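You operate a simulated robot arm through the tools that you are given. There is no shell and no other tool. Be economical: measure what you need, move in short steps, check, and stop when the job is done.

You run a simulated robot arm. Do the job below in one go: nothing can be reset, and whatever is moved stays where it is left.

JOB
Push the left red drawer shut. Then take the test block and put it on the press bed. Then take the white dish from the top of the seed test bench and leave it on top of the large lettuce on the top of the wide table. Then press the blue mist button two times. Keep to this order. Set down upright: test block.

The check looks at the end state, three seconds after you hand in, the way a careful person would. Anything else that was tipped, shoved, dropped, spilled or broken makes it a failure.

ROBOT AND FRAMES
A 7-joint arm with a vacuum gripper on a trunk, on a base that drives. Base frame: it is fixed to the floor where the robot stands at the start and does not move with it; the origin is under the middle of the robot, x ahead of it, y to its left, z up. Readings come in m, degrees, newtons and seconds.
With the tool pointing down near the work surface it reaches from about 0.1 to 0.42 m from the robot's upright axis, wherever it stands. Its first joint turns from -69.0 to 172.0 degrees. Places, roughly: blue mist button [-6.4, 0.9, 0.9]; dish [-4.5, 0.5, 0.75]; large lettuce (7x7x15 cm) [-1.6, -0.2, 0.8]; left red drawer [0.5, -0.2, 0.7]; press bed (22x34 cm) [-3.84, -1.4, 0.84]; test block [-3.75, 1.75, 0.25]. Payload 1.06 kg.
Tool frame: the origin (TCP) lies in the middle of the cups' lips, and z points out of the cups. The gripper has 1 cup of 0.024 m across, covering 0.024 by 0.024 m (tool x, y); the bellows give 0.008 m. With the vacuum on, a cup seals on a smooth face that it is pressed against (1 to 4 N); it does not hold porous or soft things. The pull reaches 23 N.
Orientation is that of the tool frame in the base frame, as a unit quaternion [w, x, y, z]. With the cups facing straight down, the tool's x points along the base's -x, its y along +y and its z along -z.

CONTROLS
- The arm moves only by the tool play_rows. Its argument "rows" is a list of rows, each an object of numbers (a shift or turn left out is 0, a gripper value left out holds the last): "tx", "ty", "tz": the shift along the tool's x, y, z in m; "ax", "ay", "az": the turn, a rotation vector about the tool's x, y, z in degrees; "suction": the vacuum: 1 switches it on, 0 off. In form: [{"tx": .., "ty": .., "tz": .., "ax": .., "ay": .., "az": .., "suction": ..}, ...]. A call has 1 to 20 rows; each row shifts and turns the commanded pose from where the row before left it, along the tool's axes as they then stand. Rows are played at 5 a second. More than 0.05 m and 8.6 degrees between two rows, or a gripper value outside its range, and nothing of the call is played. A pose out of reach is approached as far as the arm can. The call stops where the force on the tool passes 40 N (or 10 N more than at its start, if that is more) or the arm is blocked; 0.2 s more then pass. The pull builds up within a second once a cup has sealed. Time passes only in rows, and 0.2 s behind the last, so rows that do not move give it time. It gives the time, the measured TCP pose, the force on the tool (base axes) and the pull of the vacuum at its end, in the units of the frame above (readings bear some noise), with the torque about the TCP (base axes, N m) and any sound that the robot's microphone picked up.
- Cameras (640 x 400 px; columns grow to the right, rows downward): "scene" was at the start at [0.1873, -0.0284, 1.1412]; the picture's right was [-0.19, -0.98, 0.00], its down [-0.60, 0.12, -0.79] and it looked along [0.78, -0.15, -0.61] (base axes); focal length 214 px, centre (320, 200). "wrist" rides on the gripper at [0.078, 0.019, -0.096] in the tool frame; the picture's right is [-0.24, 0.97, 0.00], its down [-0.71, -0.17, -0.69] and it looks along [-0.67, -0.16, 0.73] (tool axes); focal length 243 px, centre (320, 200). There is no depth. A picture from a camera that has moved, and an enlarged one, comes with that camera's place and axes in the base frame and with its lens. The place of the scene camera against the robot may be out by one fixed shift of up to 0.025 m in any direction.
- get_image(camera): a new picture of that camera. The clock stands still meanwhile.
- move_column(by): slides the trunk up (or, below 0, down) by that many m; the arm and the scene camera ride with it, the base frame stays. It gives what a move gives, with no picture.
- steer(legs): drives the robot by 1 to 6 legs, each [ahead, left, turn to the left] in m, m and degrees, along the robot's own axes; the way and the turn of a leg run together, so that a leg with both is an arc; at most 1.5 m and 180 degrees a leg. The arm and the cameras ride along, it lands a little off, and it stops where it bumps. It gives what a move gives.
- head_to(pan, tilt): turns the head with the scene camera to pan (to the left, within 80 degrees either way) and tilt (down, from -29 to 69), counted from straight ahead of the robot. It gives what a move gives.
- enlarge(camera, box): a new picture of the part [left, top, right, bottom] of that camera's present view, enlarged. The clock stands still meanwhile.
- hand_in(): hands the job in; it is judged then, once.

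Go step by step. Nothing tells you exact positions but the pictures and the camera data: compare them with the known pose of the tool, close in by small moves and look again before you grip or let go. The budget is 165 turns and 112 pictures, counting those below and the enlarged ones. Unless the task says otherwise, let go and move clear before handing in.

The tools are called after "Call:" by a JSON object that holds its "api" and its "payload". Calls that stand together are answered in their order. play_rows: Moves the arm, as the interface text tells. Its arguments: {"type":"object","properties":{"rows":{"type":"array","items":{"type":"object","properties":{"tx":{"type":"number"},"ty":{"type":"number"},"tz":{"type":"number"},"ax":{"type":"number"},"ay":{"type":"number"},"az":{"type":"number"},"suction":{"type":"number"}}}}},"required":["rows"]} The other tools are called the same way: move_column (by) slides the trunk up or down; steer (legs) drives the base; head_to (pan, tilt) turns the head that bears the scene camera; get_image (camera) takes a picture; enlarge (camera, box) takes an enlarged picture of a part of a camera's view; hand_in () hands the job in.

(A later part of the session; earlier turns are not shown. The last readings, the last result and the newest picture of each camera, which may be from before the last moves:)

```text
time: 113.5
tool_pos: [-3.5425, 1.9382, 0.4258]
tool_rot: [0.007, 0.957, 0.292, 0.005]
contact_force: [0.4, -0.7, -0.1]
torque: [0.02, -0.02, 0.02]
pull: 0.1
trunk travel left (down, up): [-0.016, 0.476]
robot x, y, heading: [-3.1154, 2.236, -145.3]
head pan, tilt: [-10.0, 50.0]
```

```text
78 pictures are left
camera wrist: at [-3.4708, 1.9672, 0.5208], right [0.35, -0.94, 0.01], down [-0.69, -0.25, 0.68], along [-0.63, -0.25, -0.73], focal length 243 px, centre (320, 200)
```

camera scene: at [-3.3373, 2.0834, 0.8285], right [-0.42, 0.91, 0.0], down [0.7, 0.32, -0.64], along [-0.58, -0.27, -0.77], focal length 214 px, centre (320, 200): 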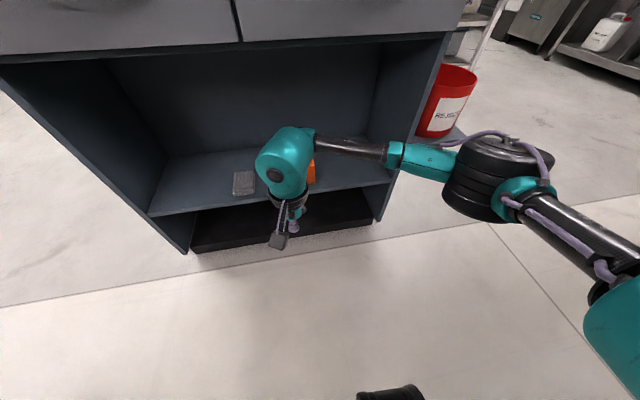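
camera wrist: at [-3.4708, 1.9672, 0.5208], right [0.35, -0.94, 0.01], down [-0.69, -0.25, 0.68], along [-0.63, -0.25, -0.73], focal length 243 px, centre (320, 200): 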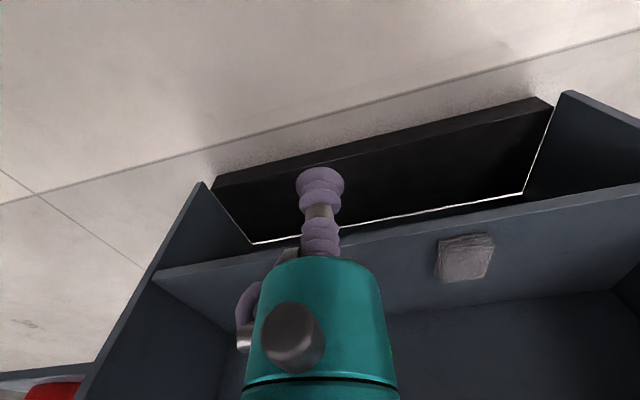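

There is ample height under the drawers, so a vertical grip from above works. I approach with the base: ahead 0.15 and slightly right, then look with both cameras.

Call:
{"api": "steer", "payload": {"legs": [[0.15, -0.04, 0]]}}

Call:
{"api": "get_image", "payload": {"camera": "scene"}}

Call:
{"api": "get_image", "payload": {"camera": "wrist"}}

```text
time: 114.9
tool_pos: [-3.688, 1.8854, 0.4251]
tool_rot: [0.006, 0.956, 0.293, 0.004]
contact_force: [0.3, -0.5, 0.7]
torque: [-0.02, 0.0, 0.01]
pull: 0.0
trunk travel left (down, up): [-0.016, 0.476]
robot x, y, heading: [-3.2608, 2.1816, -145.3]
head pan, tilt: [-10.0, 50.0]
```

```text
77 pictures are left
camera scene: at [-3.4829, 2.0304, 0.8286], right [-0.42, 0.91, 0.0], down [0.7, 0.32, -0.64], along [-0.58, -0.27, -0.77], focal length 214 px, centre (320, 200)
```

scene: 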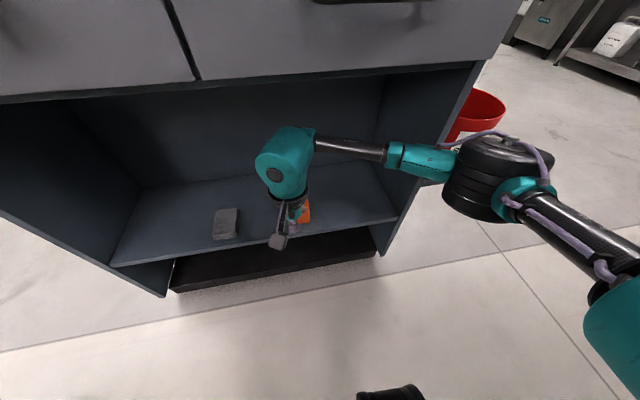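

```text
76 pictures are left
camera wrist: at [-3.6163, 1.9142, 0.5211], right [0.35, -0.94, 0.01], down [-0.69, -0.25, 0.68], along [-0.63, -0.25, -0.73], focal length 243 px, centre (320, 200)
```

wrist: 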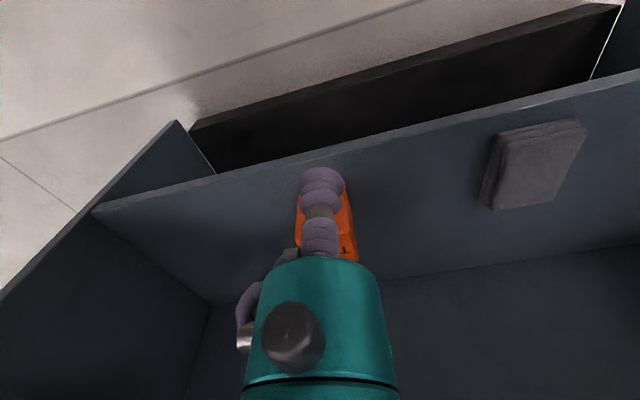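

The block is hidden behind the stem, so I slide the tool 6 cm left to view it freely.

Call:
{"api": "play_rows", "payload": {"rows": [{"ty": 0.03}, {"ty": 0.03}]}}

Call:
{"api": "enlarge", "payload": {"camera": "scene", "box": [220, 150, 400, 260]}}

Call:
{"api": "get_image", "payload": {"camera": "wrist"}}

```text
time: 115.5
tool_pos: [-3.6551, 1.8368, 0.4267]
tool_rot: [0.007, 0.956, 0.292, 0.004]
contact_force: [0.9, -0.9, 0.4]
torque: [-0.02, 0.02, 0.0]
pull: 0.1
trunk travel left (down, up): [-0.016, 0.476]
robot x, y, heading: [-3.258, 2.1814, -144.9]
head pan, tilt: [-10.0, 50.0]
```

```text
3.56 times, centred on (310, 205) of scene
camera zoom: at [-3.483, 2.0305, 0.8285], right [-0.42, 0.91, 0.0], down [0.7, 0.32, -0.64], along [-0.58, -0.27, -0.77], focal length 763 px, centre (356, 182)
```

zoom: 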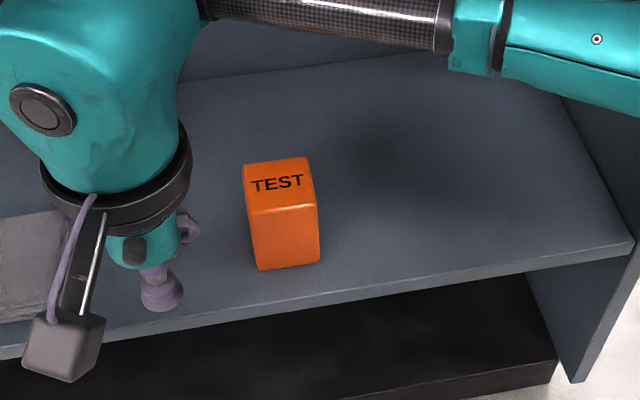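

```text
74 pictures are left
camera wrist: at [-3.5831, 1.8648, 0.522], right [0.35, -0.94, 0.01], down [-0.69, -0.25, 0.68], along [-0.63, -0.25, -0.73], focal length 243 px, centre (320, 200)
```

wrist: 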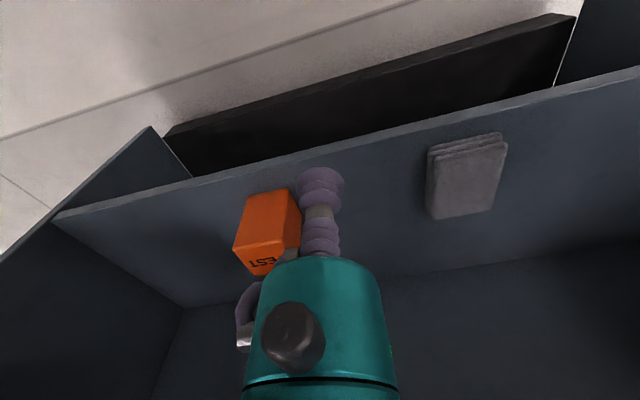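

From both views I place the block's top at about (−3.785, 1.84, 0.39). I raise the tool a little, move right over the block line and go forward with the base.

Call:
{"api": "play_rows", "payload": {"rows": [{"tz": -0.045}, {"ty": -0.04}, {"ty": -0.039}]}}

Call:
{"api": "steer", "payload": {"legs": [[0.1, 0, 0]]}}

Call:
{"api": "enlarge", "payload": {"camera": "scene", "box": [220, 150, 400, 260]}}

Call:
{"api": "get_image", "payload": {"camera": "wrist"}}

```text
time: 116.3
tool_pos: [-3.6997, 1.9013, 0.4694]
tool_rot: [0.007, 0.956, 0.292, 0.005]
contact_force: [0.5, -0.2, -0.2]
torque: [-0.01, 0.0, -0.02]
pull: 0.1
trunk travel left (down, up): [-0.016, 0.476]
robot x, y, heading: [-3.2596, 2.1773, -145.0]
head pan, tilt: [-10.0, 50.0]
```

```text
time: 117.5
tool_pos: [-3.7778, 1.8472, 0.4688]
tool_rot: [0.004, 0.957, 0.292, 0.008]
contact_force: [0.3, 0.2, 0.3]
torque: [-0.02, -0.03, -0.02]
pull: 0.2
trunk travel left (down, up): [-0.016, 0.476]
robot x, y, heading: [-3.3446, 2.1276, -145.1]
head pan, tilt: [-10.0, 50.0]
stopped in leg 1: the robot was blocked; the commanded pose is now the measured one
```

```text
3.56 times, centred on (310, 205) of scene
camera zoom: at [-3.5608, 1.9747, 0.8293], right [-0.42, 0.91, 0.0], down [0.69, 0.32, -0.64], along [-0.59, -0.27, -0.76], focal length 763 px, centre (356, 182)
```

zoom: 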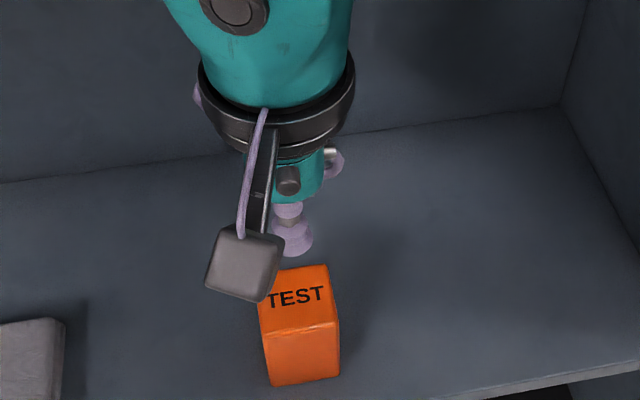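

```text
72 pictures are left
camera wrist: at [-3.706, 1.8753, 0.564], right [0.35, -0.94, 0.01], down [-0.69, -0.25, 0.68], along [-0.63, -0.24, -0.74], focal length 243 px, centre (320, 200)
```

wrist: 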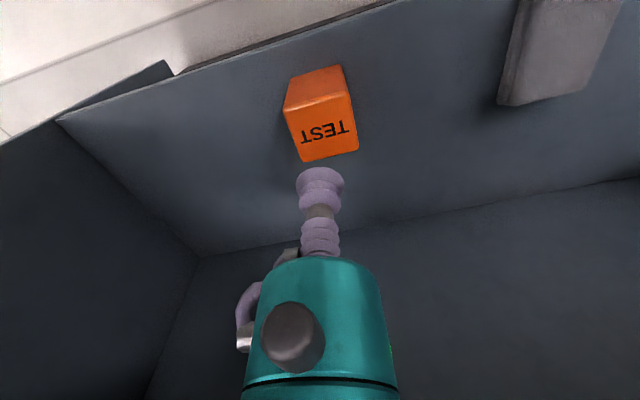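

The block's top centre lies about 1.2 cm ahead of the cup and 8 cm below. I correct, switch on the vacuum and come down in small steps.

Call:
{"api": "play_rows", "payload": {"rows": [{"tx": -0.0125, "suction": 1}, {"tz": 0.03}, {"tz": 0.025}, {"tz": 0.01}, {"tz": 0.005}]}}

Call:
{"api": "get_image", "payload": {"camera": "wrist"}}

```text
time: 118.7
tool_pos: [-3.7895, 1.8398, 0.3951]
tool_rot: [0.004, 0.956, 0.292, 0.009]
contact_force: [0.0, 0.1, -0.3]
torque: [-0.01, 0.01, 0.0]
pull: 22.6
trunk travel left (down, up): [-0.016, 0.476]
robot x, y, heading: [-3.339, 2.1263, -145.2]
head pan, tilt: [-10.0, 50.0]
```

```text
71 pictures are left
camera wrist: at [-3.7168, 1.8675, 0.4918], right [0.35, -0.94, 0.01], down [-0.7, -0.25, 0.67], along [-0.63, -0.24, -0.74], focal length 243 px, centre (320, 200)
```

wrist: 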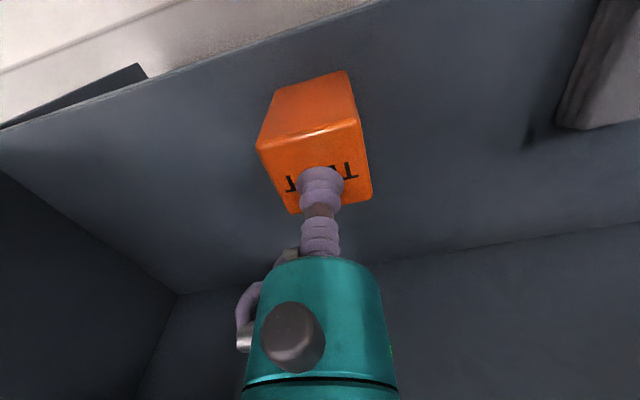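

The vacuum holds at 22.6 N. I lift 3 cm and back out of the console.

Call:
{"api": "play_rows", "payload": {"rows": [{"tz": -0.01}, {"tz": -0.02}, {}]}}

Call:
{"api": "steer", "payload": {"legs": [[-0.25, 0, 0]]}}

Call:
{"api": "get_image", "payload": {"camera": "scene"}}

Call:
{"api": "get_image", "payload": {"camera": "wrist"}}

```text
time: 119.5
tool_pos: [-3.7879, 1.8391, 0.4264]
tool_rot: [0.005, 0.956, 0.292, 0.008]
contact_force: [0.3, 0.6, -0.6]
torque: [0.03, 0.02, -0.02]
pull: 22.6
trunk travel left (down, up): [-0.016, 0.476]
robot x, y, heading: [-3.3399, 2.125, -145.0]
head pan, tilt: [-10.0, 50.0]
```

```text
time: 121.4
tool_pos: [-3.5846, 1.9828, 0.4258]
tool_rot: [0.005, 0.956, 0.292, 0.009]
contact_force: [0.5, -0.7, -0.6]
torque: [0.01, 0.02, -0.02]
pull: 23.6
trunk travel left (down, up): [-0.016, 0.476]
robot x, y, heading: [-3.1346, 2.2678, -145.1]
head pan, tilt: [-10.0, 50.0]
```

```text
70 pictures are left
camera scene: at [-3.3583, 2.1166, 0.8285], right [-0.42, 0.91, 0.0], down [0.7, 0.32, -0.64], along [-0.58, -0.27, -0.77], focal length 214 px, centre (320, 200)
```

scene: 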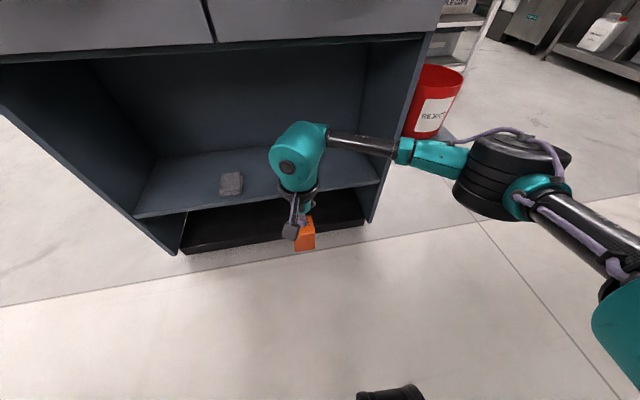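

```text
69 pictures are left
camera wrist: at [-3.5124, 2.0104, 0.5222], right [0.35, -0.94, 0.01], down [-0.7, -0.25, 0.67], along [-0.63, -0.24, -0.74], focal length 243 px, centre (320, 200)
```

wrist: 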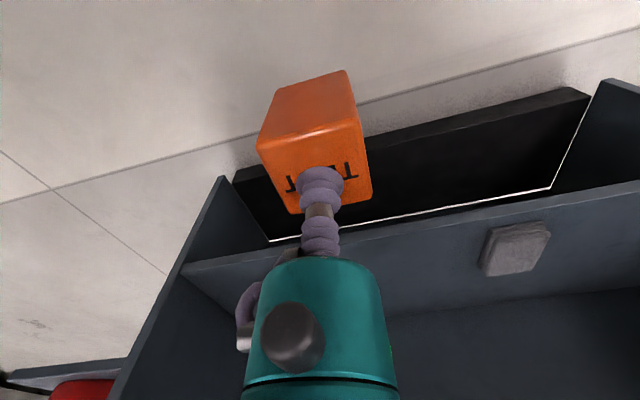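

The block is held and free of the console. I raise trunk and arm to travel height, then drive back out the way I came.

Call:
{"api": "move_column", "payload": {"by": 0.47}}

Call:
{"api": "play_rows", "payload": {"rows": [{"tz": -0.04}, {"tz": -0.04}, {"tz": -0.04}, {"tz": -0.04}, {"tz": -0.04}, {"tz": -0.04}, {"tz": -0.03}]}}

Call:
{"api": "steer", "payload": {"legs": [[0.3, 0.65, 0], [0.1, 0.25, 0], [0.5, 0.4, 0]]}}

Call:
{"api": "head_to", "payload": {"pan": 20, "tilt": 25}}

Call:
{"api": "get_image", "payload": {"camera": "scene"}}

```text
refused: 0.47 is not a number from -0.4 to 0.4
```

```text
time: 123.0
tool_pos: [-3.5886, 1.9844, 0.6966]
tool_rot: [0.005, 0.957, 0.291, 0.008]
contact_force: [0.5, -1.4, -1.1]
torque: [-0.01, 0.0, 0.0]
pull: 22.9
trunk travel left (down, up): [-0.016, 0.476]
robot x, y, heading: [-3.1363, 2.2665, -145.3]
head pan, tilt: [-10.0, 50.0]
```

```text
time: 125.8
tool_pos: [-3.5443, 1.7573, 0.699]
tool_rot: [0.006, 0.955, 0.296, 0.005]
contact_force: [0.5, 0.5, 0.0]
torque: [-0.01, 0.0, -0.01]
pull: 22.9
trunk travel left (down, up): [-0.016, 0.476]
robot x, y, heading: [-3.0986, 2.0357, -145.3]
head pan, tilt: [-10.0, 50.0]
stopped in leg 1: the robot was blocked; the commanded pose is now the measured one
```

```text
time: 126.7
tool_pos: [-3.5443, 1.7567, 0.6999]
tool_rot: [0.006, 0.955, 0.296, 0.005]
contact_force: [0.6, 0.2, -1.1]
torque: [0.0, 0.05, 0.02]
pull: 22.6
trunk travel left (down, up): [-0.016, 0.476]
robot x, y, heading: [-3.0955, 2.0412, -145.6]
head pan, tilt: [20.0, 25.0]
```

```text
68 pictures are left
camera scene: at [-3.2992, 1.8468, 0.8666], right [-0.82, 0.58, 0.0], down [0.24, 0.34, -0.91], along [-0.52, -0.74, -0.42], focal length 214 px, centre (320, 200)
```

scene: 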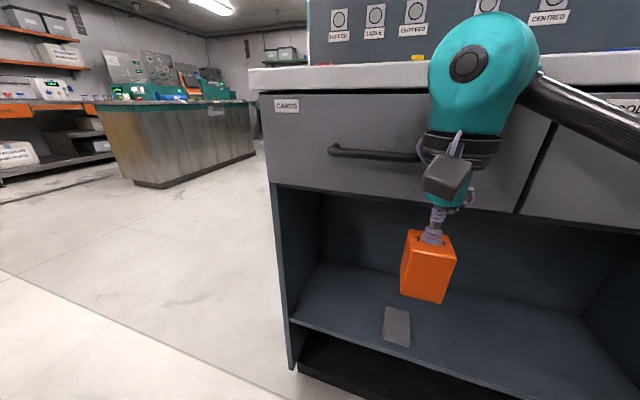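

The trunk call was refused and the robot stopped against the console at low height. I back away first, then raise the trunk in two steps.

Call:
{"api": "steer", "payload": {"legs": [[-0.12, 0, 0]]}}

Call:
{"api": "move_column", "payload": {"by": 0.4}}

Call:
{"api": "get_image", "payload": {"camera": "scene"}}

```text
time: 128.0
tool_pos: [-3.4477, 1.8234, 0.6984]
tool_rot: [0.005, 0.955, 0.296, 0.007]
contact_force: [-0.1, 1.0, -0.4]
torque: [0.01, 0.02, -0.03]
pull: 23.1
trunk travel left (down, up): [-0.016, 0.476]
robot x, y, heading: [-2.9944, 2.1091, -144.9]
head pan, tilt: [20.0, 25.0]
```

```text
time: 131.8
tool_pos: [-3.4471, 1.8229, 1.0974]
tool_rot: [0.006, 0.955, 0.296, 0.006]
contact_force: [0.1, 0.0, -0.7]
torque: [-0.01, -0.01, 0.0]
pull: 23.1
trunk travel left (down, up): [-0.416, 0.076]
robot x, y, heading: [-2.995, 2.1082, -145.0]
head pan, tilt: [20.0, 25.0]
```

```text
67 pictures are left
camera scene: at [-3.1036, 1.9827, 1.2834], right [-0.82, 0.58, 0.0], down [0.24, 0.35, -0.91], along [-0.52, -0.74, -0.42], focal length 214 px, centre (320, 200)
```

scene: 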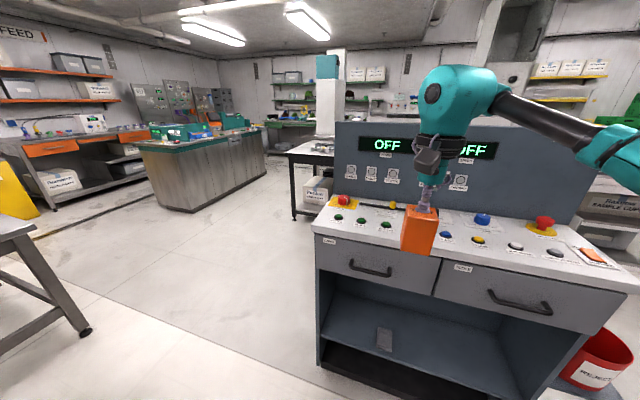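

Nothing on the console was disturbed. I raise to full height and drive back round the table in small legs.

Call:
{"api": "move_column", "payload": {"by": 0.07}}

Call:
{"api": "steer", "payload": {"legs": [[0.13, 0.27, 0], [0.2, 0.25, 0], [0.15, 0.5, 0], [0.65, 0.3, 0]]}}

Call:
{"api": "head_to", "payload": {"pan": 45, "tilt": 25}}

Call:
{"api": "get_image", "payload": {"camera": "scene"}}

```text
time: 132.9
tool_pos: [-3.4483, 1.8237, 1.1669]
tool_rot: [0.005, 0.955, 0.297, 0.007]
contact_force: [0.8, 0.2, -1.4]
torque: [0.01, 0.03, -0.04]
pull: 23.1
trunk travel left (down, up): [-0.486, 0.006]
robot x, y, heading: [-2.996, 2.1042, -144.8]
head pan, tilt: [20.0, 25.0]
```

```text
time: 146.2
tool_pos: [-3.6211, 0.096, 1.1676]
tool_rot: [0.005, 0.955, 0.297, 0.006]
contact_force: [-0.4, -0.7, -0.5]
torque: [0.02, -0.01, 0.01]
pull: 23.0
trunk travel left (down, up): [-0.486, 0.006]
robot x, y, heading: [-3.1742, 0.3834, -145.3]
head pan, tilt: [20.0, 25.0]
```

```text
time: 147.1
tool_pos: [-3.6208, 0.0946, 1.1682]
tool_rot: [0.005, 0.955, 0.296, 0.007]
contact_force: [1.1, 0.9, -0.3]
torque: [-0.02, 0.03, 0.0]
pull: 22.4
trunk travel left (down, up): [-0.486, 0.006]
robot x, y, heading: [-3.1737, 0.3821, -145.1]
head pan, tilt: [45.0, 25.0]
```

```text
66 pictures are left
camera scene: at [-3.1929, 0.2726, 1.362], right [-0.98, 0.18, 0.0], down [0.07, 0.42, -0.91], along [-0.16, -0.89, -0.42], focal length 214 px, centre (320, 200)
```

scene: 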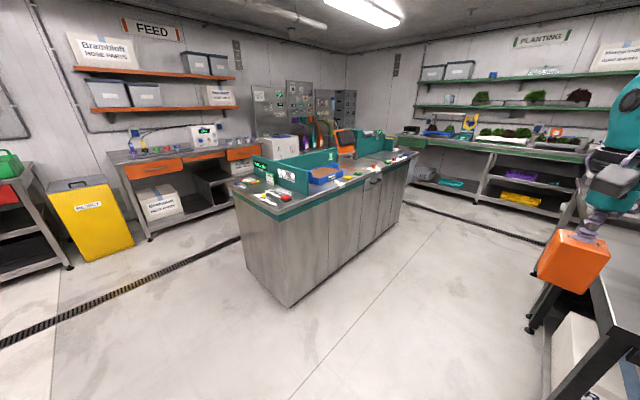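

Next I look closer at the island for the press bed.

Call:
{"api": "enlarge", "payload": {"camera": "scene", "box": [220, 110, 430, 240]}}

```text
3.05 times, centred on (325, 175) of scene
camera zoom: at [-3.1929, 0.2726, 1.362], right [-0.98, 0.18, 0.0], down [0.07, 0.42, -0.91], along [-0.16, -0.89, -0.42], focal length 654 px, centre (305, 276)
```

zoom: 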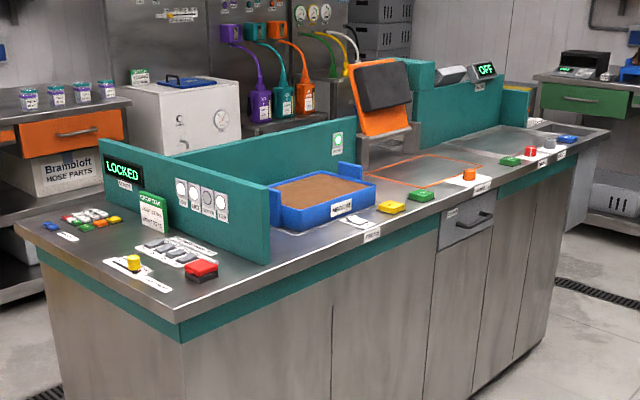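

The orange-outlined area in the second bay matches the press bed position. I drive along the island's near side and turn left to face it.

Call:
{"api": "steer", "payload": {"legs": [[1.0, 0.2, 0], [0.59, 0.07, 0], [0, 0, 90]]}}

Call:
{"api": "head_to", "payload": {"pan": 0, "tilt": 40}}

Call:
{"api": "get_image", "payload": {"camera": "scene"}}

```text
time: 159.2
tool_pos: [-4.0322, -1.2022, 1.1676]
tool_rot: [0.0, 0.466, 0.885, 0.008]
contact_force: [0.0, 0.2, -0.6]
torque: [0.0, 0.04, 0.01]
pull: 23.2
trunk travel left (down, up): [-0.486, 0.006]
robot x, y, heading: [-4.3152, -0.7551, -54.9]
head pan, tilt: [45.0, 25.0]
```

```text
time: 160.3
tool_pos: [-4.0319, -1.2026, 1.1673]
tool_rot: [-0.001, 0.465, 0.885, 0.009]
contact_force: [0.3, -0.2, -1.6]
torque: [-0.01, 0.0, -0.01]
pull: 23.1
trunk travel left (down, up): [-0.486, 0.006]
robot x, y, heading: [-4.3128, -0.7534, -55.3]
head pan, tilt: [0.0, 40.0]
```

```text
64 pictures are left
camera scene: at [-4.2618, -0.8402, 1.3387], right [-0.82, -0.57, 0.0], down [-0.37, 0.53, -0.77], along [0.44, -0.63, -0.64], focal length 214 px, centre (320, 200)
```

scene: 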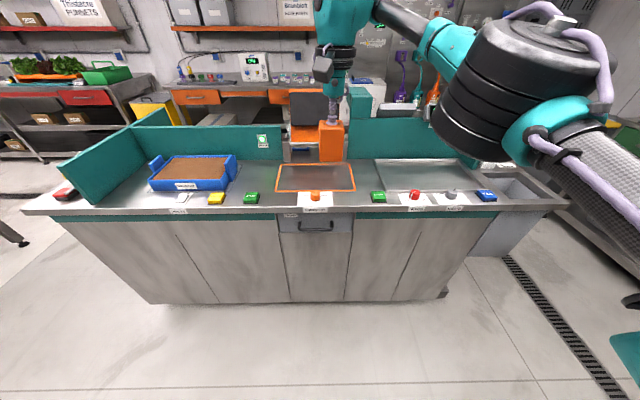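

Call:
{"api": "enlarge", "payload": {"camera": "scene", "box": [240, 90, 400, 235]}}

```text
2.76 times, centred on (320, 162) of scene
camera zoom: at [-4.2618, -0.8402, 1.3387], right [-0.82, -0.57, 0.0], down [-0.37, 0.53, -0.77], along [0.44, -0.63, -0.64], focal length 592 px, centre (320, 303)
```

zoom: 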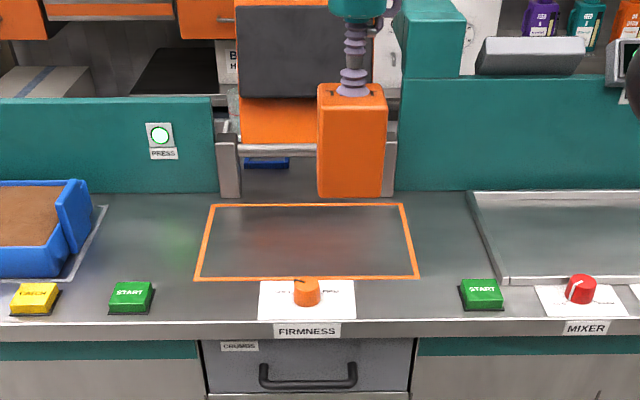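

The orange-outlined rectangle by the "FIRMNESS" knob is the press bed (34 × 21 cm). I go ahead 0.29 m and slightly left so that the block hangs over its nearer half.

Call:
{"api": "steer", "payload": {"legs": [[0.29, 0.03, 0]]}}

Call:
{"api": "get_image", "payload": {"camera": "scene"}}

Call:
{"api": "get_image", "payload": {"camera": "wrist"}}

```text
time: 162.3
tool_pos: [-3.842, -1.4235, 1.167]
tool_rot: [-0.001, 0.466, 0.885, 0.008]
contact_force: [-0.2, 0.2, -1.6]
torque: [0.02, 0.0, -0.02]
pull: 23.3
trunk travel left (down, up): [-0.486, 0.006]
robot x, y, heading: [-4.1262, -0.9714, -55.0]
head pan, tilt: [0.0, 40.0]
```

```text
62 pictures are left
camera scene: at [-4.0713, -1.0618, 1.3387], right [-0.82, -0.57, 0.0], down [-0.37, 0.53, -0.77], along [0.44, -0.63, -0.64], focal length 214 px, centre (320, 200)
```

scene: 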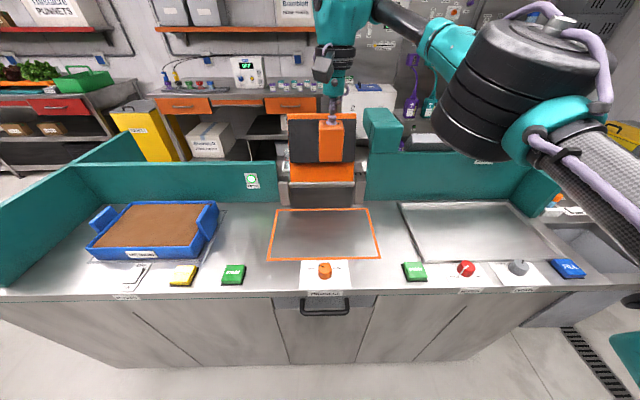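

```text
61 pictures are left
camera wrist: at [-3.8741, -1.3508, 1.2632], right [0.94, 0.35, 0.01], down [0.25, -0.69, 0.68], along [0.25, -0.63, -0.74], focal length 243 px, centre (320, 200)
```

wrist: 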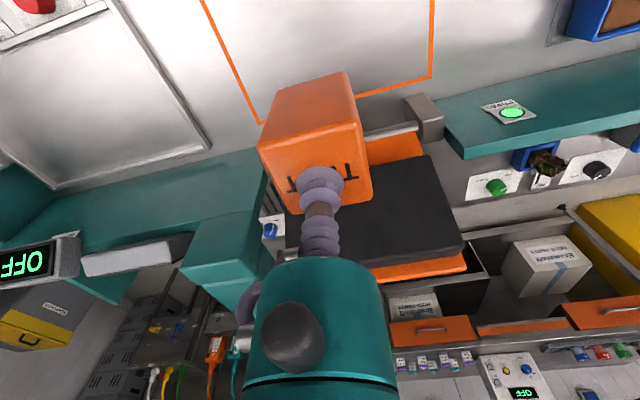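

The block hangs right above the bed's centre. I shift 4 cm toward me for clearance to the raised platen, then descend.

Call:
{"api": "steer", "payload": {"legs": [[-0.04, 0, 0]]}}

Call:
{"api": "play_rows", "payload": {"rows": [{"tz": 0.04}, {"tz": 0.04}, {"tz": 0.04}, {"tz": 0.04}, {"tz": 0.03}, {"tz": 0.02}]}}

Call:
{"api": "get_image", "payload": {"camera": "wrist"}}

Call:
{"api": "get_image", "payload": {"camera": "scene"}}

```text
time: 163.2
tool_pos: [-3.8667, -1.3905, 1.1671]
tool_rot: [0.001, 0.466, 0.885, 0.008]
contact_force: [-0.6, -0.9, -1.2]
torque: [-0.02, -0.03, -0.02]
pull: 22.7
trunk travel left (down, up): [-0.486, 0.006]
robot x, y, heading: [-4.1466, -0.9411, -55.4]
head pan, tilt: [0.0, 40.0]
```

```text
time: 164.6
tool_pos: [-3.8651, -1.3894, 0.9571]
tool_rot: [-0.001, 0.467, 0.884, 0.008]
contact_force: [-1.1, -0.2, -1.0]
torque: [0.01, 0.07, -0.01]
pull: 23.1
trunk travel left (down, up): [-0.486, 0.006]
robot x, y, heading: [-4.1491, -0.9442, -55.2]
head pan, tilt: [0.0, 40.0]
```

```text
60 pictures are left
camera wrist: at [-3.8962, -1.3155, 1.0531], right [0.94, 0.35, 0.01], down [0.25, -0.69, 0.68], along [0.25, -0.63, -0.74], focal length 243 px, centre (320, 200)
```

wrist: 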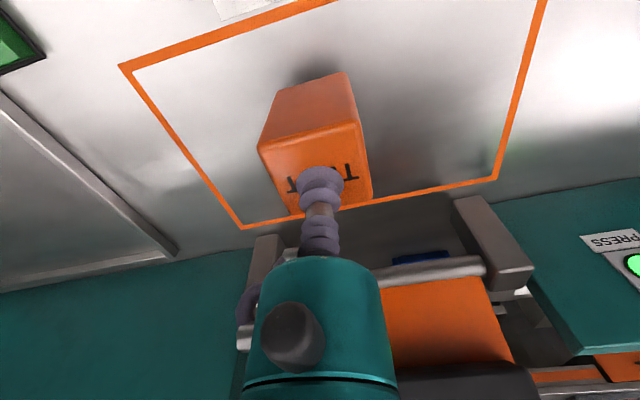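

```text
59 pictures are left
camera scene: at [-4.0944, -1.0287, 1.3387], right [-0.82, -0.57, 0.0], down [-0.37, 0.53, -0.77], along [0.44, -0.63, -0.64], focal length 214 px, centre (320, 200)
```

scene: 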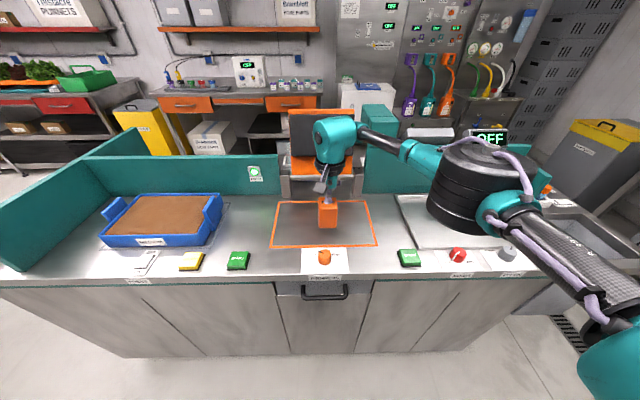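

The block is well inside the outline, a few centimetres above the bed. I go down gently.

Call:
{"api": "play_rows", "payload": {"rows": [{"tz": 0.01}, {"tz": 0.01}, {"tz": 0.005}, {"tz": 0.004}]}}

Call:
{"api": "enlarge", "payload": {"camera": "scene", "box": [260, 150, 400, 260]}}

```text
time: 165.6
tool_pos: [-3.8638, -1.3878, 0.9289]
tool_rot: [0.0, 0.466, 0.885, 0.008]
contact_force: [-0.6, -0.2, -1.5]
torque: [0.01, 0.02, 0.02]
pull: 22.4
trunk travel left (down, up): [-0.486, 0.006]
robot x, y, heading: [-4.1495, -0.9391, -55.3]
head pan, tilt: [0.0, 40.0]
```

```text
3.64 times, centred on (330, 205) of scene
camera zoom: at [-4.0944, -1.0286, 1.3387], right [-0.82, -0.57, 0.0], down [-0.37, 0.53, -0.77], along [0.44, -0.63, -0.64], focal length 780 px, centre (284, 182)
```

zoom: 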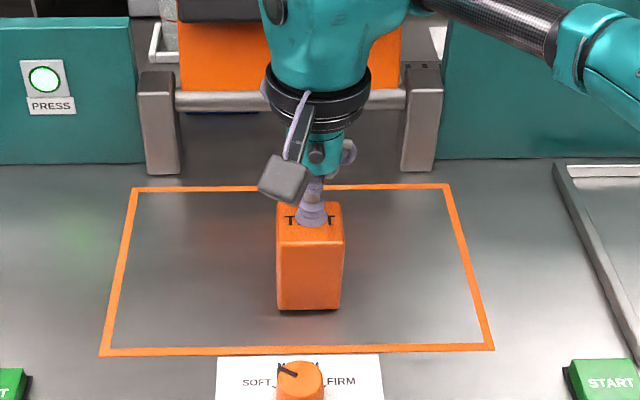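

Call:
{"api": "play_rows", "payload": {"rows": [{"tz": 0.004}, {"tz": 0.004}, {"tz": 0.003}]}}

```text
time: 166.4
tool_pos: [-3.8626, -1.387, 0.921]
tool_rot: [0.002, 0.467, 0.884, 0.008]
contact_force: [1.4, 0.9, 19.3]
torque: [-0.07, 0.09, -0.05]
pull: 23.0
trunk travel left (down, up): [-0.486, 0.006]
robot x, y, heading: [-4.1507, -0.9401, -55.4]
head pan, tilt: [0.0, 40.0]
```

The block is seated: the force jumped to 19 N upward. I ease off 3 mm, release, wait and lift.

Call:
{"api": "play_rows", "payload": {"rows": [{"tz": -0.003}, {"suction": 0}, {}, {}, {}, {}, {"tz": -0.005}, {"tz": -0.02}, {"tz": -0.04}, {"tz": -0.04}, {"tz": -0.04}]}}

Call:
{"api": "enlarge", "payload": {"camera": "scene", "box": [240, 130, 420, 270]}}

```text
time: 168.8
tool_pos: [-3.8653, -1.3884, 1.0673]
tool_rot: [0.0, 0.467, 0.884, 0.008]
contact_force: [0.3, 0.6, -0.4]
torque: [0.0, 0.0, -0.03]
pull: 0.0
trunk travel left (down, up): [-0.486, 0.006]
robot x, y, heading: [-4.1525, -0.9367, -55.2]
head pan, tilt: [0.0, 40.0]
```

```text
2.86 times, centred on (330, 200) of scene
camera zoom: at [-4.0945, -1.0282, 1.3388], right [-0.82, -0.57, 0.0], down [-0.37, 0.53, -0.77], along [0.44, -0.63, -0.64], focal length 613 px, centre (291, 200)
```

zoom: 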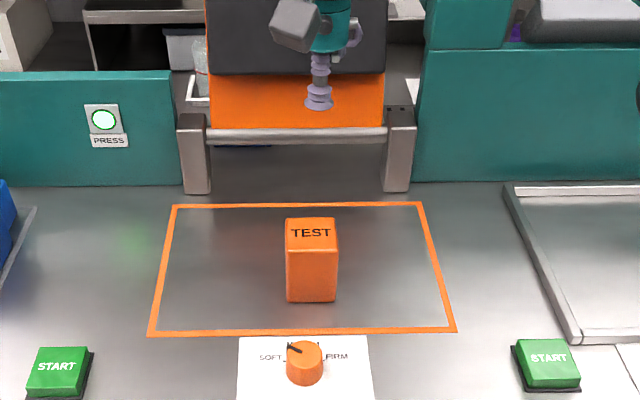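

The test block stands upright inside the bed's outline. Next comes the white dish: I back away, turn right and drive around to the aisle side of the seed test bench.

Call:
{"api": "play_rows", "payload": {"rows": [{"tz": -0.04}, {"tz": -0.04}]}}

Call:
{"api": "steer", "payload": {"legs": [[-0.25, 0, 0], [0, 0, -90], [-1.15, 0, 0], [0, -0.9, 0]]}}

Call:
{"api": "head_to", "payload": {"pan": 0, "tilt": 35}}

Call:
{"api": "get_image", "payload": {"camera": "scene"}}

```text
time: 169.4
tool_pos: [-3.8659, -1.3887, 1.1468]
tool_rot: [-0.001, 0.467, 0.884, 0.009]
contact_force: [0.5, 0.3, -0.1]
torque: [0.01, 0.0, -0.01]
pull: 0.0
trunk travel left (down, up): [-0.486, 0.006]
robot x, y, heading: [-4.1489, -0.9395, -55.3]
head pan, tilt: [0.0, 40.0]
```

```text
time: 188.3
tool_pos: [-4.299, 0.3742, 1.1455]
tool_rot: [0.006, 0.956, 0.294, 0.007]
contact_force: [-0.3, 0.0, 0.8]
torque: [0.02, 0.04, 0.02]
pull: 0.0
trunk travel left (down, up): [-0.486, 0.006]
robot x, y, heading: [-3.8483, 0.652, -145.3]
head pan, tilt: [0.0, 40.0]
```

```text
time: 189.0
tool_pos: [-4.2989, 0.3745, 1.1459]
tool_rot: [0.006, 0.955, 0.295, 0.006]
contact_force: [0.0, 0.3, -0.3]
torque: [-0.02, -0.02, 0.01]
pull: 0.0
trunk travel left (down, up): [-0.486, 0.006]
robot x, y, heading: [-3.8464, 0.656, -145.3]
head pan, tilt: [0.0, 35.0]
```

```text
56 pictures are left
camera scene: at [-3.9266, 0.5904, 1.3463], right [-0.57, 0.82, 0.0], down [0.47, 0.33, -0.82], along [-0.67, -0.46, -0.57], focal length 214 px, centre (320, 200)
```

scene: 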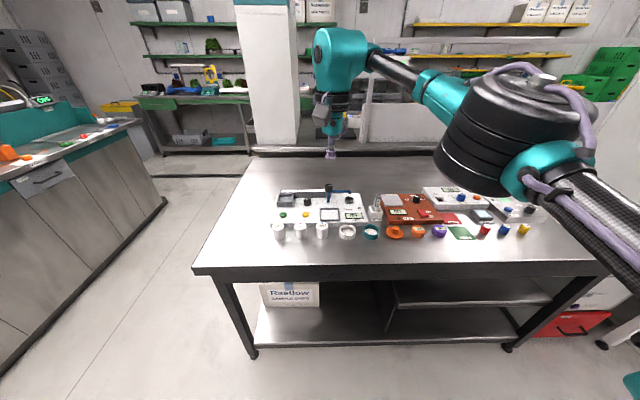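

Call:
{"api": "enlarge", "payload": {"camera": "scene", "box": [250, 170, 470, 260]}}

Call:
{"api": "get_image", "payload": {"camera": "wrist"}}

```text
2.91 times, centred on (360, 215) of scene
camera zoom: at [-3.9266, 0.5904, 1.3463], right [-0.57, 0.82, 0.0], down [0.47, 0.33, -0.82], along [-0.67, -0.46, -0.57], focal length 624 px, centre (204, 156)
```

zoom: 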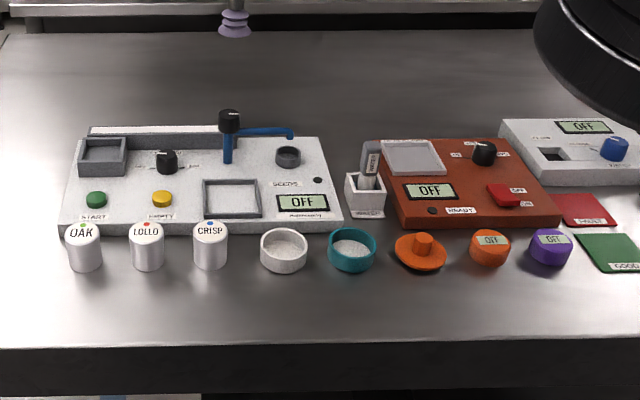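

```text
54 pictures are left
camera wrist: at [-4.2272, 0.4035, 1.2417], right [0.35, -0.94, 0.01], down [-0.69, -0.25, 0.68], along [-0.63, -0.25, -0.74], focal length 243 px, centre (320, 200)
```

wrist: 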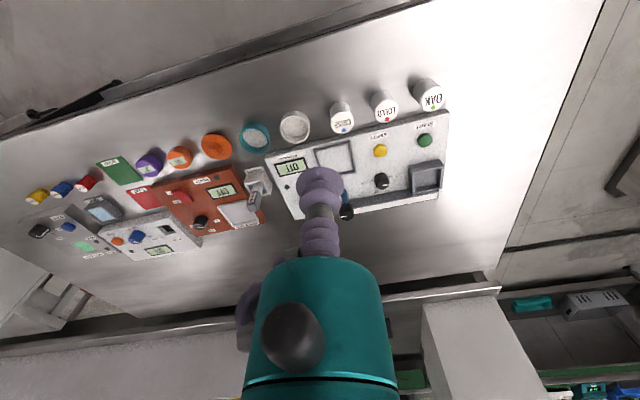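

The white dish stands in the front row between the "CRISP" jar and the teal dish, at about (−4.43, 0.37, 0.83). I move over it and come partway down to look inside.

Call:
{"api": "steer", "payload": {"legs": [[0.07, -0.072, 0]]}}

Call:
{"api": "play_rows", "payload": {"rows": [{"tz": 0.04}, {"tz": 0.04}, {"tz": 0.04}, {"tz": 0.04}]}}

Call:
{"api": "enlarge", "payload": {"camera": "wrist", "box": [200, 60, 440, 210]}}

Call:
{"api": "enlarge", "payload": {"camera": "scene", "box": [240, 150, 420, 270]}}

```text
time: 190.3
tool_pos: [-4.3977, 0.395, 1.1451]
tool_rot: [0.005, 0.956, 0.295, 0.006]
contact_force: [0.8, 0.0, 0.0]
torque: [-0.02, 0.0, 0.0]
pull: 0.0
trunk travel left (down, up): [-0.486, 0.006]
robot x, y, heading: [-3.9457, 0.6765, -145.3]
head pan, tilt: [0.0, 35.0]
```

```text
time: 191.3
tool_pos: [-4.3939, 0.3939, 0.9844]
tool_rot: [0.006, 0.956, 0.295, 0.006]
contact_force: [0.6, -0.6, -0.3]
torque: [-0.02, 0.01, 0.02]
pull: 0.0
trunk travel left (down, up): [-0.486, 0.006]
robot x, y, heading: [-3.9447, 0.6784, -145.6]
head pan, tilt: [0.0, 35.0]
```

```text
2.67 times, centred on (320, 135) of wrist
camera zoom: at [-4.3229, 0.4219, 1.0801], right [0.35, -0.94, 0.01], down [-0.69, -0.25, 0.68], along [-0.63, -0.25, -0.74], focal length 647 px, centre (320, 373)
```

zoom: 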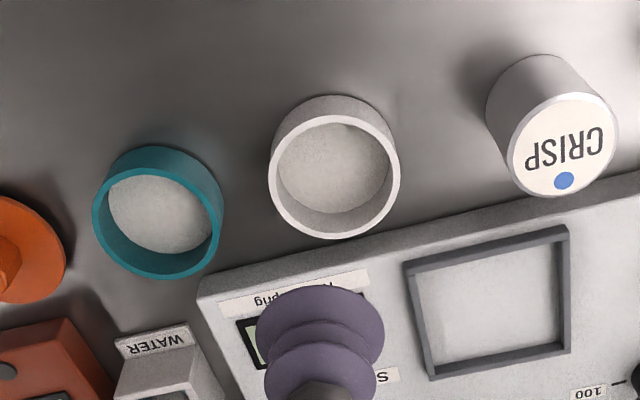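

```text
3.33 times, centred on (330, 210) of scene
camera zoom: at [-4.0249, 0.61, 1.3462], right [-0.57, 0.82, 0.0], down [0.47, 0.33, -0.82], along [-0.67, -0.46, -0.57], focal length 715 px, centre (287, 167)
```

zoom: 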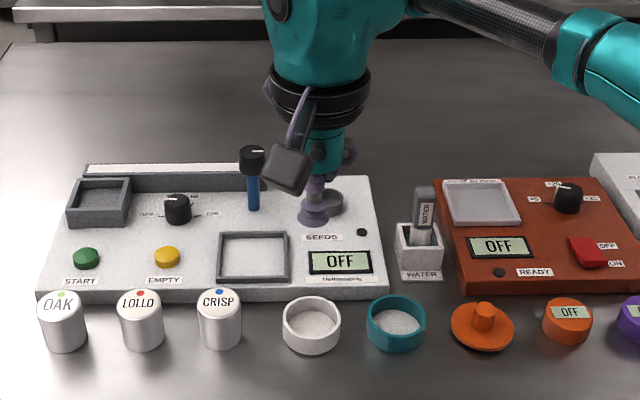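

I shift the tool about 6 cm ahead and 0.5 cm right over the dish, lower to about z 0.88 and check the alignment.

Call:
{"api": "play_rows", "payload": {"rows": [{"tx": -0.03, "ty": -0.003}, {"tx": -0.029, "ty": -0.003}, {"tz": 0.04}, {"tz": 0.04}, {"tz": 0.025}]}}

Call:
{"api": "get_image", "payload": {"camera": "wrist"}}

Call:
{"api": "enlarge", "payload": {"camera": "scene", "box": [240, 150, 420, 270]}}

```text
time: 192.5
tool_pos: [-4.4182, 0.3882, 0.8882]
tool_rot: [0.005, 0.956, 0.293, 0.004]
contact_force: [0.0, -1.0, -0.1]
torque: [-0.01, 0.02, -0.03]
pull: 0.1
out of reach, approached as far as the arm can: row 2, 3, 4, 5
trunk travel left (down, up): [-0.486, 0.006]
robot x, y, heading: [-3.9459, 0.6823, -145.6]
head pan, tilt: [0.0, 35.0]
```

```text
51 pictures are left
camera wrist: at [-4.346, 0.4169, 0.9842], right [0.35, -0.94, 0.01], down [-0.69, -0.25, 0.68], along [-0.63, -0.25, -0.73], focal length 243 px, centre (320, 200)
```

wrist: 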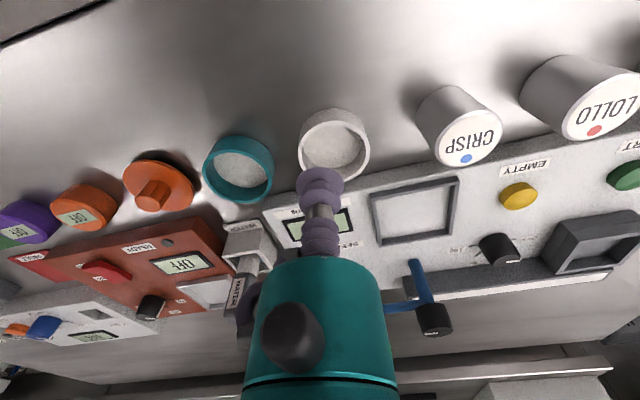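

```text
3.33 times, centred on (330, 210) of scene
camera zoom: at [-4.025, 0.6102, 1.3462], right [-0.57, 0.82, 0.0], down [0.47, 0.33, -0.82], along [-0.67, -0.46, -0.57], focal length 715 px, centre (287, 167)
```

zoom: 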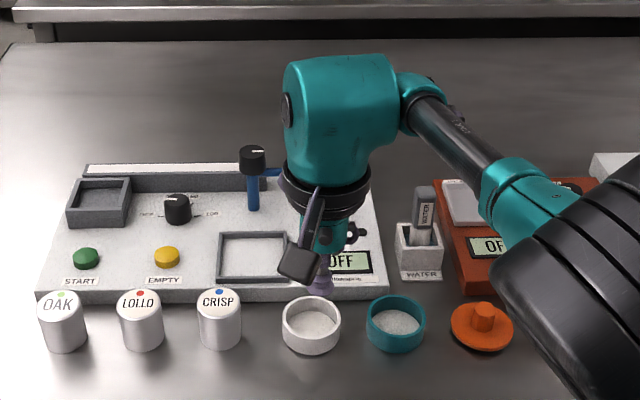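

The arm is at its reach limit; from two wrist views the dish rim is at about (−4.441, 0.366, 0.81). I bring the base 5 cm closer and then correct.

Call:
{"api": "steer", "payload": {"legs": [[0.06, 0, 0]]}}

Call:
{"api": "play_rows", "payload": {"rows": [{}]}}

```text
time: 193.4
tool_pos: [-4.4666, 0.3544, 0.8884]
tool_rot: [0.006, 0.956, 0.292, 0.006]
contact_force: [-0.2, 0.0, 0.5]
torque: [-0.02, -0.03, 0.01]
pull: 0.0
trunk travel left (down, up): [-0.486, 0.006]
robot x, y, heading: [-3.9981, 0.6419, -145.4]
head pan, tilt: [0.0, 35.0]
```

```text
time: 193.8
tool_pos: [-4.4677, 0.3527, 0.8881]
tool_rot: [0.006, 0.956, 0.292, 0.005]
contact_force: [-0.1, 1.3, -0.8]
torque: [0.03, -0.01, -0.03]
pull: 0.0
trunk travel left (down, up): [-0.486, 0.006]
robot x, y, heading: [-3.9933, 0.646, -145.1]
head pan, tilt: [0.0, 35.0]
```

Call:
{"api": "play_rows", "payload": {"rows": [{"tx": 0.028, "ty": 0.005}, {}]}}

Call:
{"api": "get_image", "payload": {"camera": "wrist"}}

```text
time: 194.4
tool_pos: [-4.4407, 0.3656, 0.8888]
tool_rot: [0.006, 0.956, 0.292, 0.006]
contact_force: [-0.3, 0.0, -0.1]
torque: [0.05, 0.01, 0.01]
pull: 0.1
trunk travel left (down, up): [-0.486, 0.006]
robot x, y, heading: [-3.9964, 0.638, -145.4]
head pan, tilt: [0.0, 35.0]
```

```text
49 pictures are left
camera wrist: at [-4.3696, 0.3944, 0.9847], right [0.35, -0.94, 0.01], down [-0.69, -0.25, 0.68], along [-0.63, -0.24, -0.74], focal length 243 px, centre (320, 200)
```

wrist: 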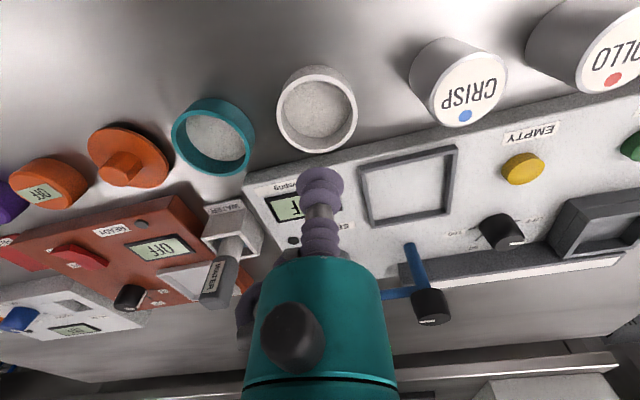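

The cup is centred over the dish now. I switch on the vacuum and descend slowly into it.

Call:
{"api": "play_rows", "payload": {"rows": [{"tz": 0.03, "suction": 1}, {"tz": 0.03}, {"tz": 0.015}, {"tz": 0.005}]}}

Call:
{"api": "get_image", "payload": {"camera": "wrist"}}

```text
time: 195.4
tool_pos: [-4.4392, 0.3647, 0.8096]
tool_rot: [0.007, 0.956, 0.293, 0.004]
contact_force: [0.9, 0.1, -0.1]
torque: [-0.02, 0.01, 0.01]
pull: 22.4
trunk travel left (down, up): [-0.486, 0.006]
robot x, y, heading: [-3.9946, 0.6413, -145.5]
head pan, tilt: [0.0, 35.0]
```

```text
48 pictures are left
camera wrist: at [-4.3686, 0.3939, 0.9044], right [0.35, -0.94, 0.01], down [-0.69, -0.25, 0.68], along [-0.63, -0.25, -0.73], focal length 243 px, centre (320, 200)
```

wrist: 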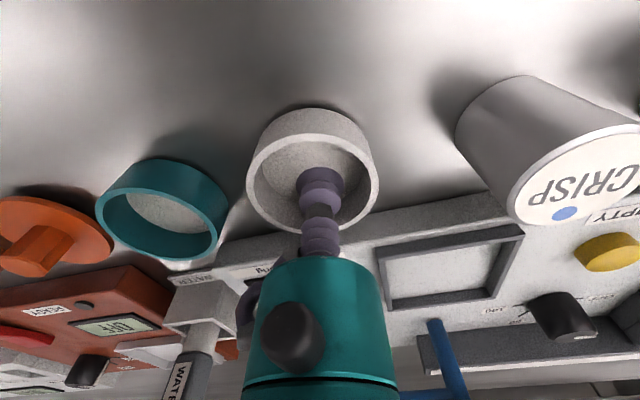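

The vacuum sealed at 22 N. I lift the dish straight up and check.

Call:
{"api": "play_rows", "payload": {"rows": [{"tz": -0.01}, {"tz": -0.02}, {"tz": -0.04}, {"tz": -0.04}, {"tz": -0.04}, {"tz": -0.04}, {"tz": -0.04}, {"tz": -0.04}]}}

Call:
{"api": "get_image", "payload": {"camera": "wrist"}}

Call:
{"api": "get_image", "payload": {"camera": "scene"}}

```text
time: 197.2
tool_pos: [-4.4432, 0.3667, 1.079]
tool_rot: [0.005, 0.956, 0.292, 0.005]
contact_force: [-0.3, -0.6, -0.1]
torque: [-0.01, 0.03, 0.03]
pull: 22.9
trunk travel left (down, up): [-0.486, 0.006]
robot x, y, heading: [-3.9959, 0.6425, -145.6]
head pan, tilt: [0.0, 35.0]
```

```text
47 pictures are left
camera wrist: at [-4.3712, 0.3951, 1.1746], right [0.35, -0.94, 0.01], down [-0.69, -0.25, 0.68], along [-0.63, -0.25, -0.73], focal length 243 px, centre (320, 200)
```

wrist: 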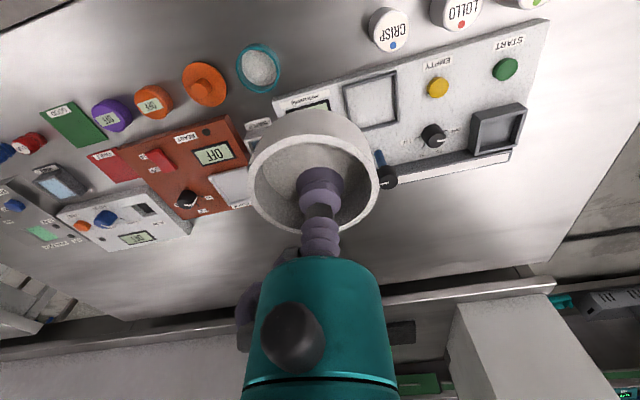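

```text
46 pictures are left
camera scene: at [-4.0735, 0.5763, 1.3463], right [-0.57, 0.82, 0.0], down [0.47, 0.33, -0.82], along [-0.67, -0.46, -0.57], focal length 214 px, centre (320, 200)
```

scene: 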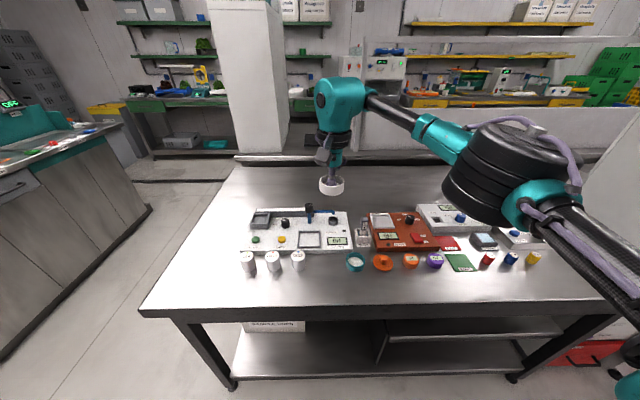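

The dish is up, level and held. I raise it further and drive back to the wide table, approaching it from the aisle side.

Call:
{"api": "play_rows", "payload": {"rows": [{"tz": -0.04}, {"tz": -0.04}]}}

Call:
{"api": "steer", "payload": {"legs": [[-0.53, 0.3, 0], [0, 0, -90], [-1.15, 0, 0], [-1.12, 0, 0]]}}

Call:
{"api": "head_to", "payload": {"pan": -40, "tilt": 30}}

Call:
{"api": "get_image", "payload": {"camera": "scene"}}

```text
time: 197.8
tool_pos: [-4.4433, 0.3671, 1.1574]
tool_rot: [0.006, 0.956, 0.292, 0.005]
contact_force: [-0.2, 0.6, -0.5]
torque: [-0.01, 0.04, -0.03]
pull: 23.0
trunk travel left (down, up): [-0.486, 0.006]
robot x, y, heading: [-3.9936, 0.641, -145.7]
head pan, tilt: [0.0, 35.0]
```

```text
time: 215.9
tool_pos: [-2.3829, -0.7364, 1.1572]
tool_rot: [0.007, 0.887, -0.462, 0.0]
contact_force: [0.1, -0.2, -0.2]
torque: [0.03, 0.03, 0.01]
pull: 23.1
trunk travel left (down, up): [-0.486, 0.006]
robot x, y, heading: [-2.1011, -1.1826, 125.6]
head pan, tilt: [0.0, 35.0]
```

```text
time: 216.9
tool_pos: [-2.3836, -0.7367, 1.1575]
tool_rot: [0.008, 0.887, -0.462, -0.002]
contact_force: [-0.5, 0.3, -0.4]
torque: [0.0, 0.02, -0.02]
pull: 22.9
trunk travel left (down, up): [-0.486, 0.006]
robot x, y, heading: [-2.0986, -1.1805, 125.3]
head pan, tilt: [-40.0, 30.0]
```

```text
45 pictures are left
camera scene: at [-2.0978, -1.0955, 1.3541], right [1.0, -0.08, 0.0], down [-0.04, -0.5, -0.87], along [0.07, 0.86, -0.5], focal length 214 px, centre (320, 200)
```

scene: 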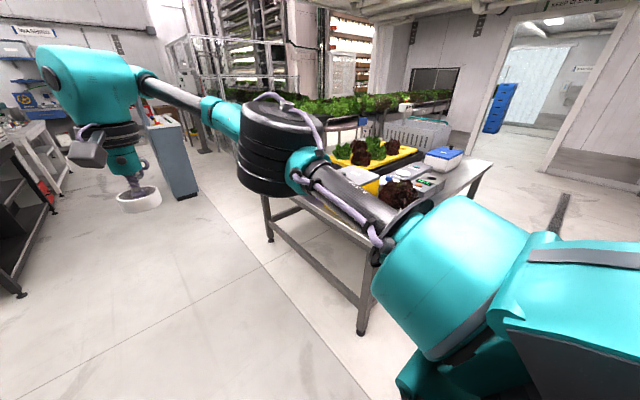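

Call:
{"api": "steer", "payload": {"legs": [[-0.1, -0.55, -0.4]]}}

Call:
{"api": "head_to", "payload": {"pan": -25, "tilt": 40}}

Call:
{"api": "get_image", "payload": {"camera": "scene"}}

Call:
{"api": "get_image", "payload": {"camera": "wrist"}}

```text
time: 222.3
tool_pos: [-1.8739, -0.4962, 1.1572]
tool_rot: [0.007, 0.886, -0.464, 0.0]
contact_force: [-0.6, 0.0, -1.2]
torque: [0.02, 0.02, 0.0]
pull: 23.0
trunk travel left (down, up): [-0.486, 0.006]
robot x, y, heading: [-1.5909, -0.9365, 125.2]
head pan, tilt: [-40.0, 30.0]
```

```text
time: 223.1
tool_pos: [-1.8761, -0.4975, 1.1573]
tool_rot: [0.007, 0.886, -0.464, -0.001]
contact_force: [0.5, 0.3, -0.2]
torque: [0.0, 0.03, -0.02]
pull: 23.1
trunk travel left (down, up): [-0.486, 0.006]
robot x, y, heading: [-1.5935, -0.9447, 125.3]
head pan, tilt: [-25.0, 40.0]
```

```text
44 pictures are left
camera scene: at [-1.6122, -0.8632, 1.3388], right [0.98, 0.18, 0.0], down [0.11, -0.63, -0.77], along [-0.14, 0.75, -0.64], focal length 214 px, centre (320, 200)
```

scene: 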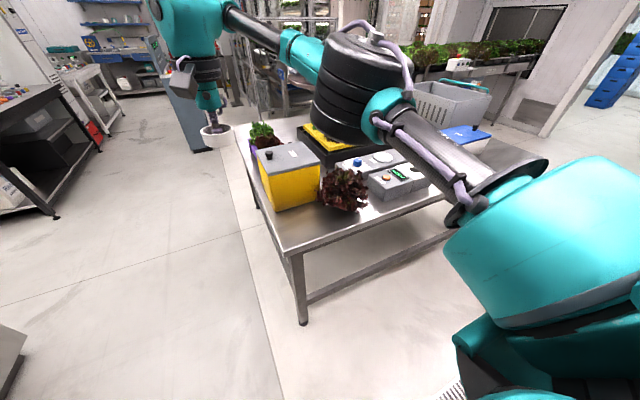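

```text
43 pictures are left
camera wrist: at [-1.8477, -0.5712, 1.2529], right [-0.93, -0.36, 0.01], down [-0.26, 0.69, 0.68], along [-0.25, 0.63, -0.73], focal length 243 px, centre (320, 200)
```

wrist: 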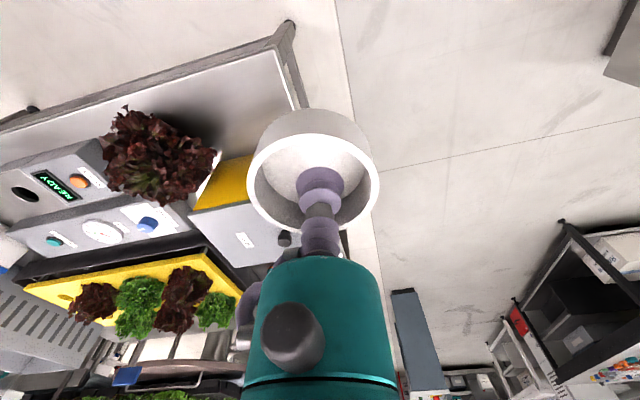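

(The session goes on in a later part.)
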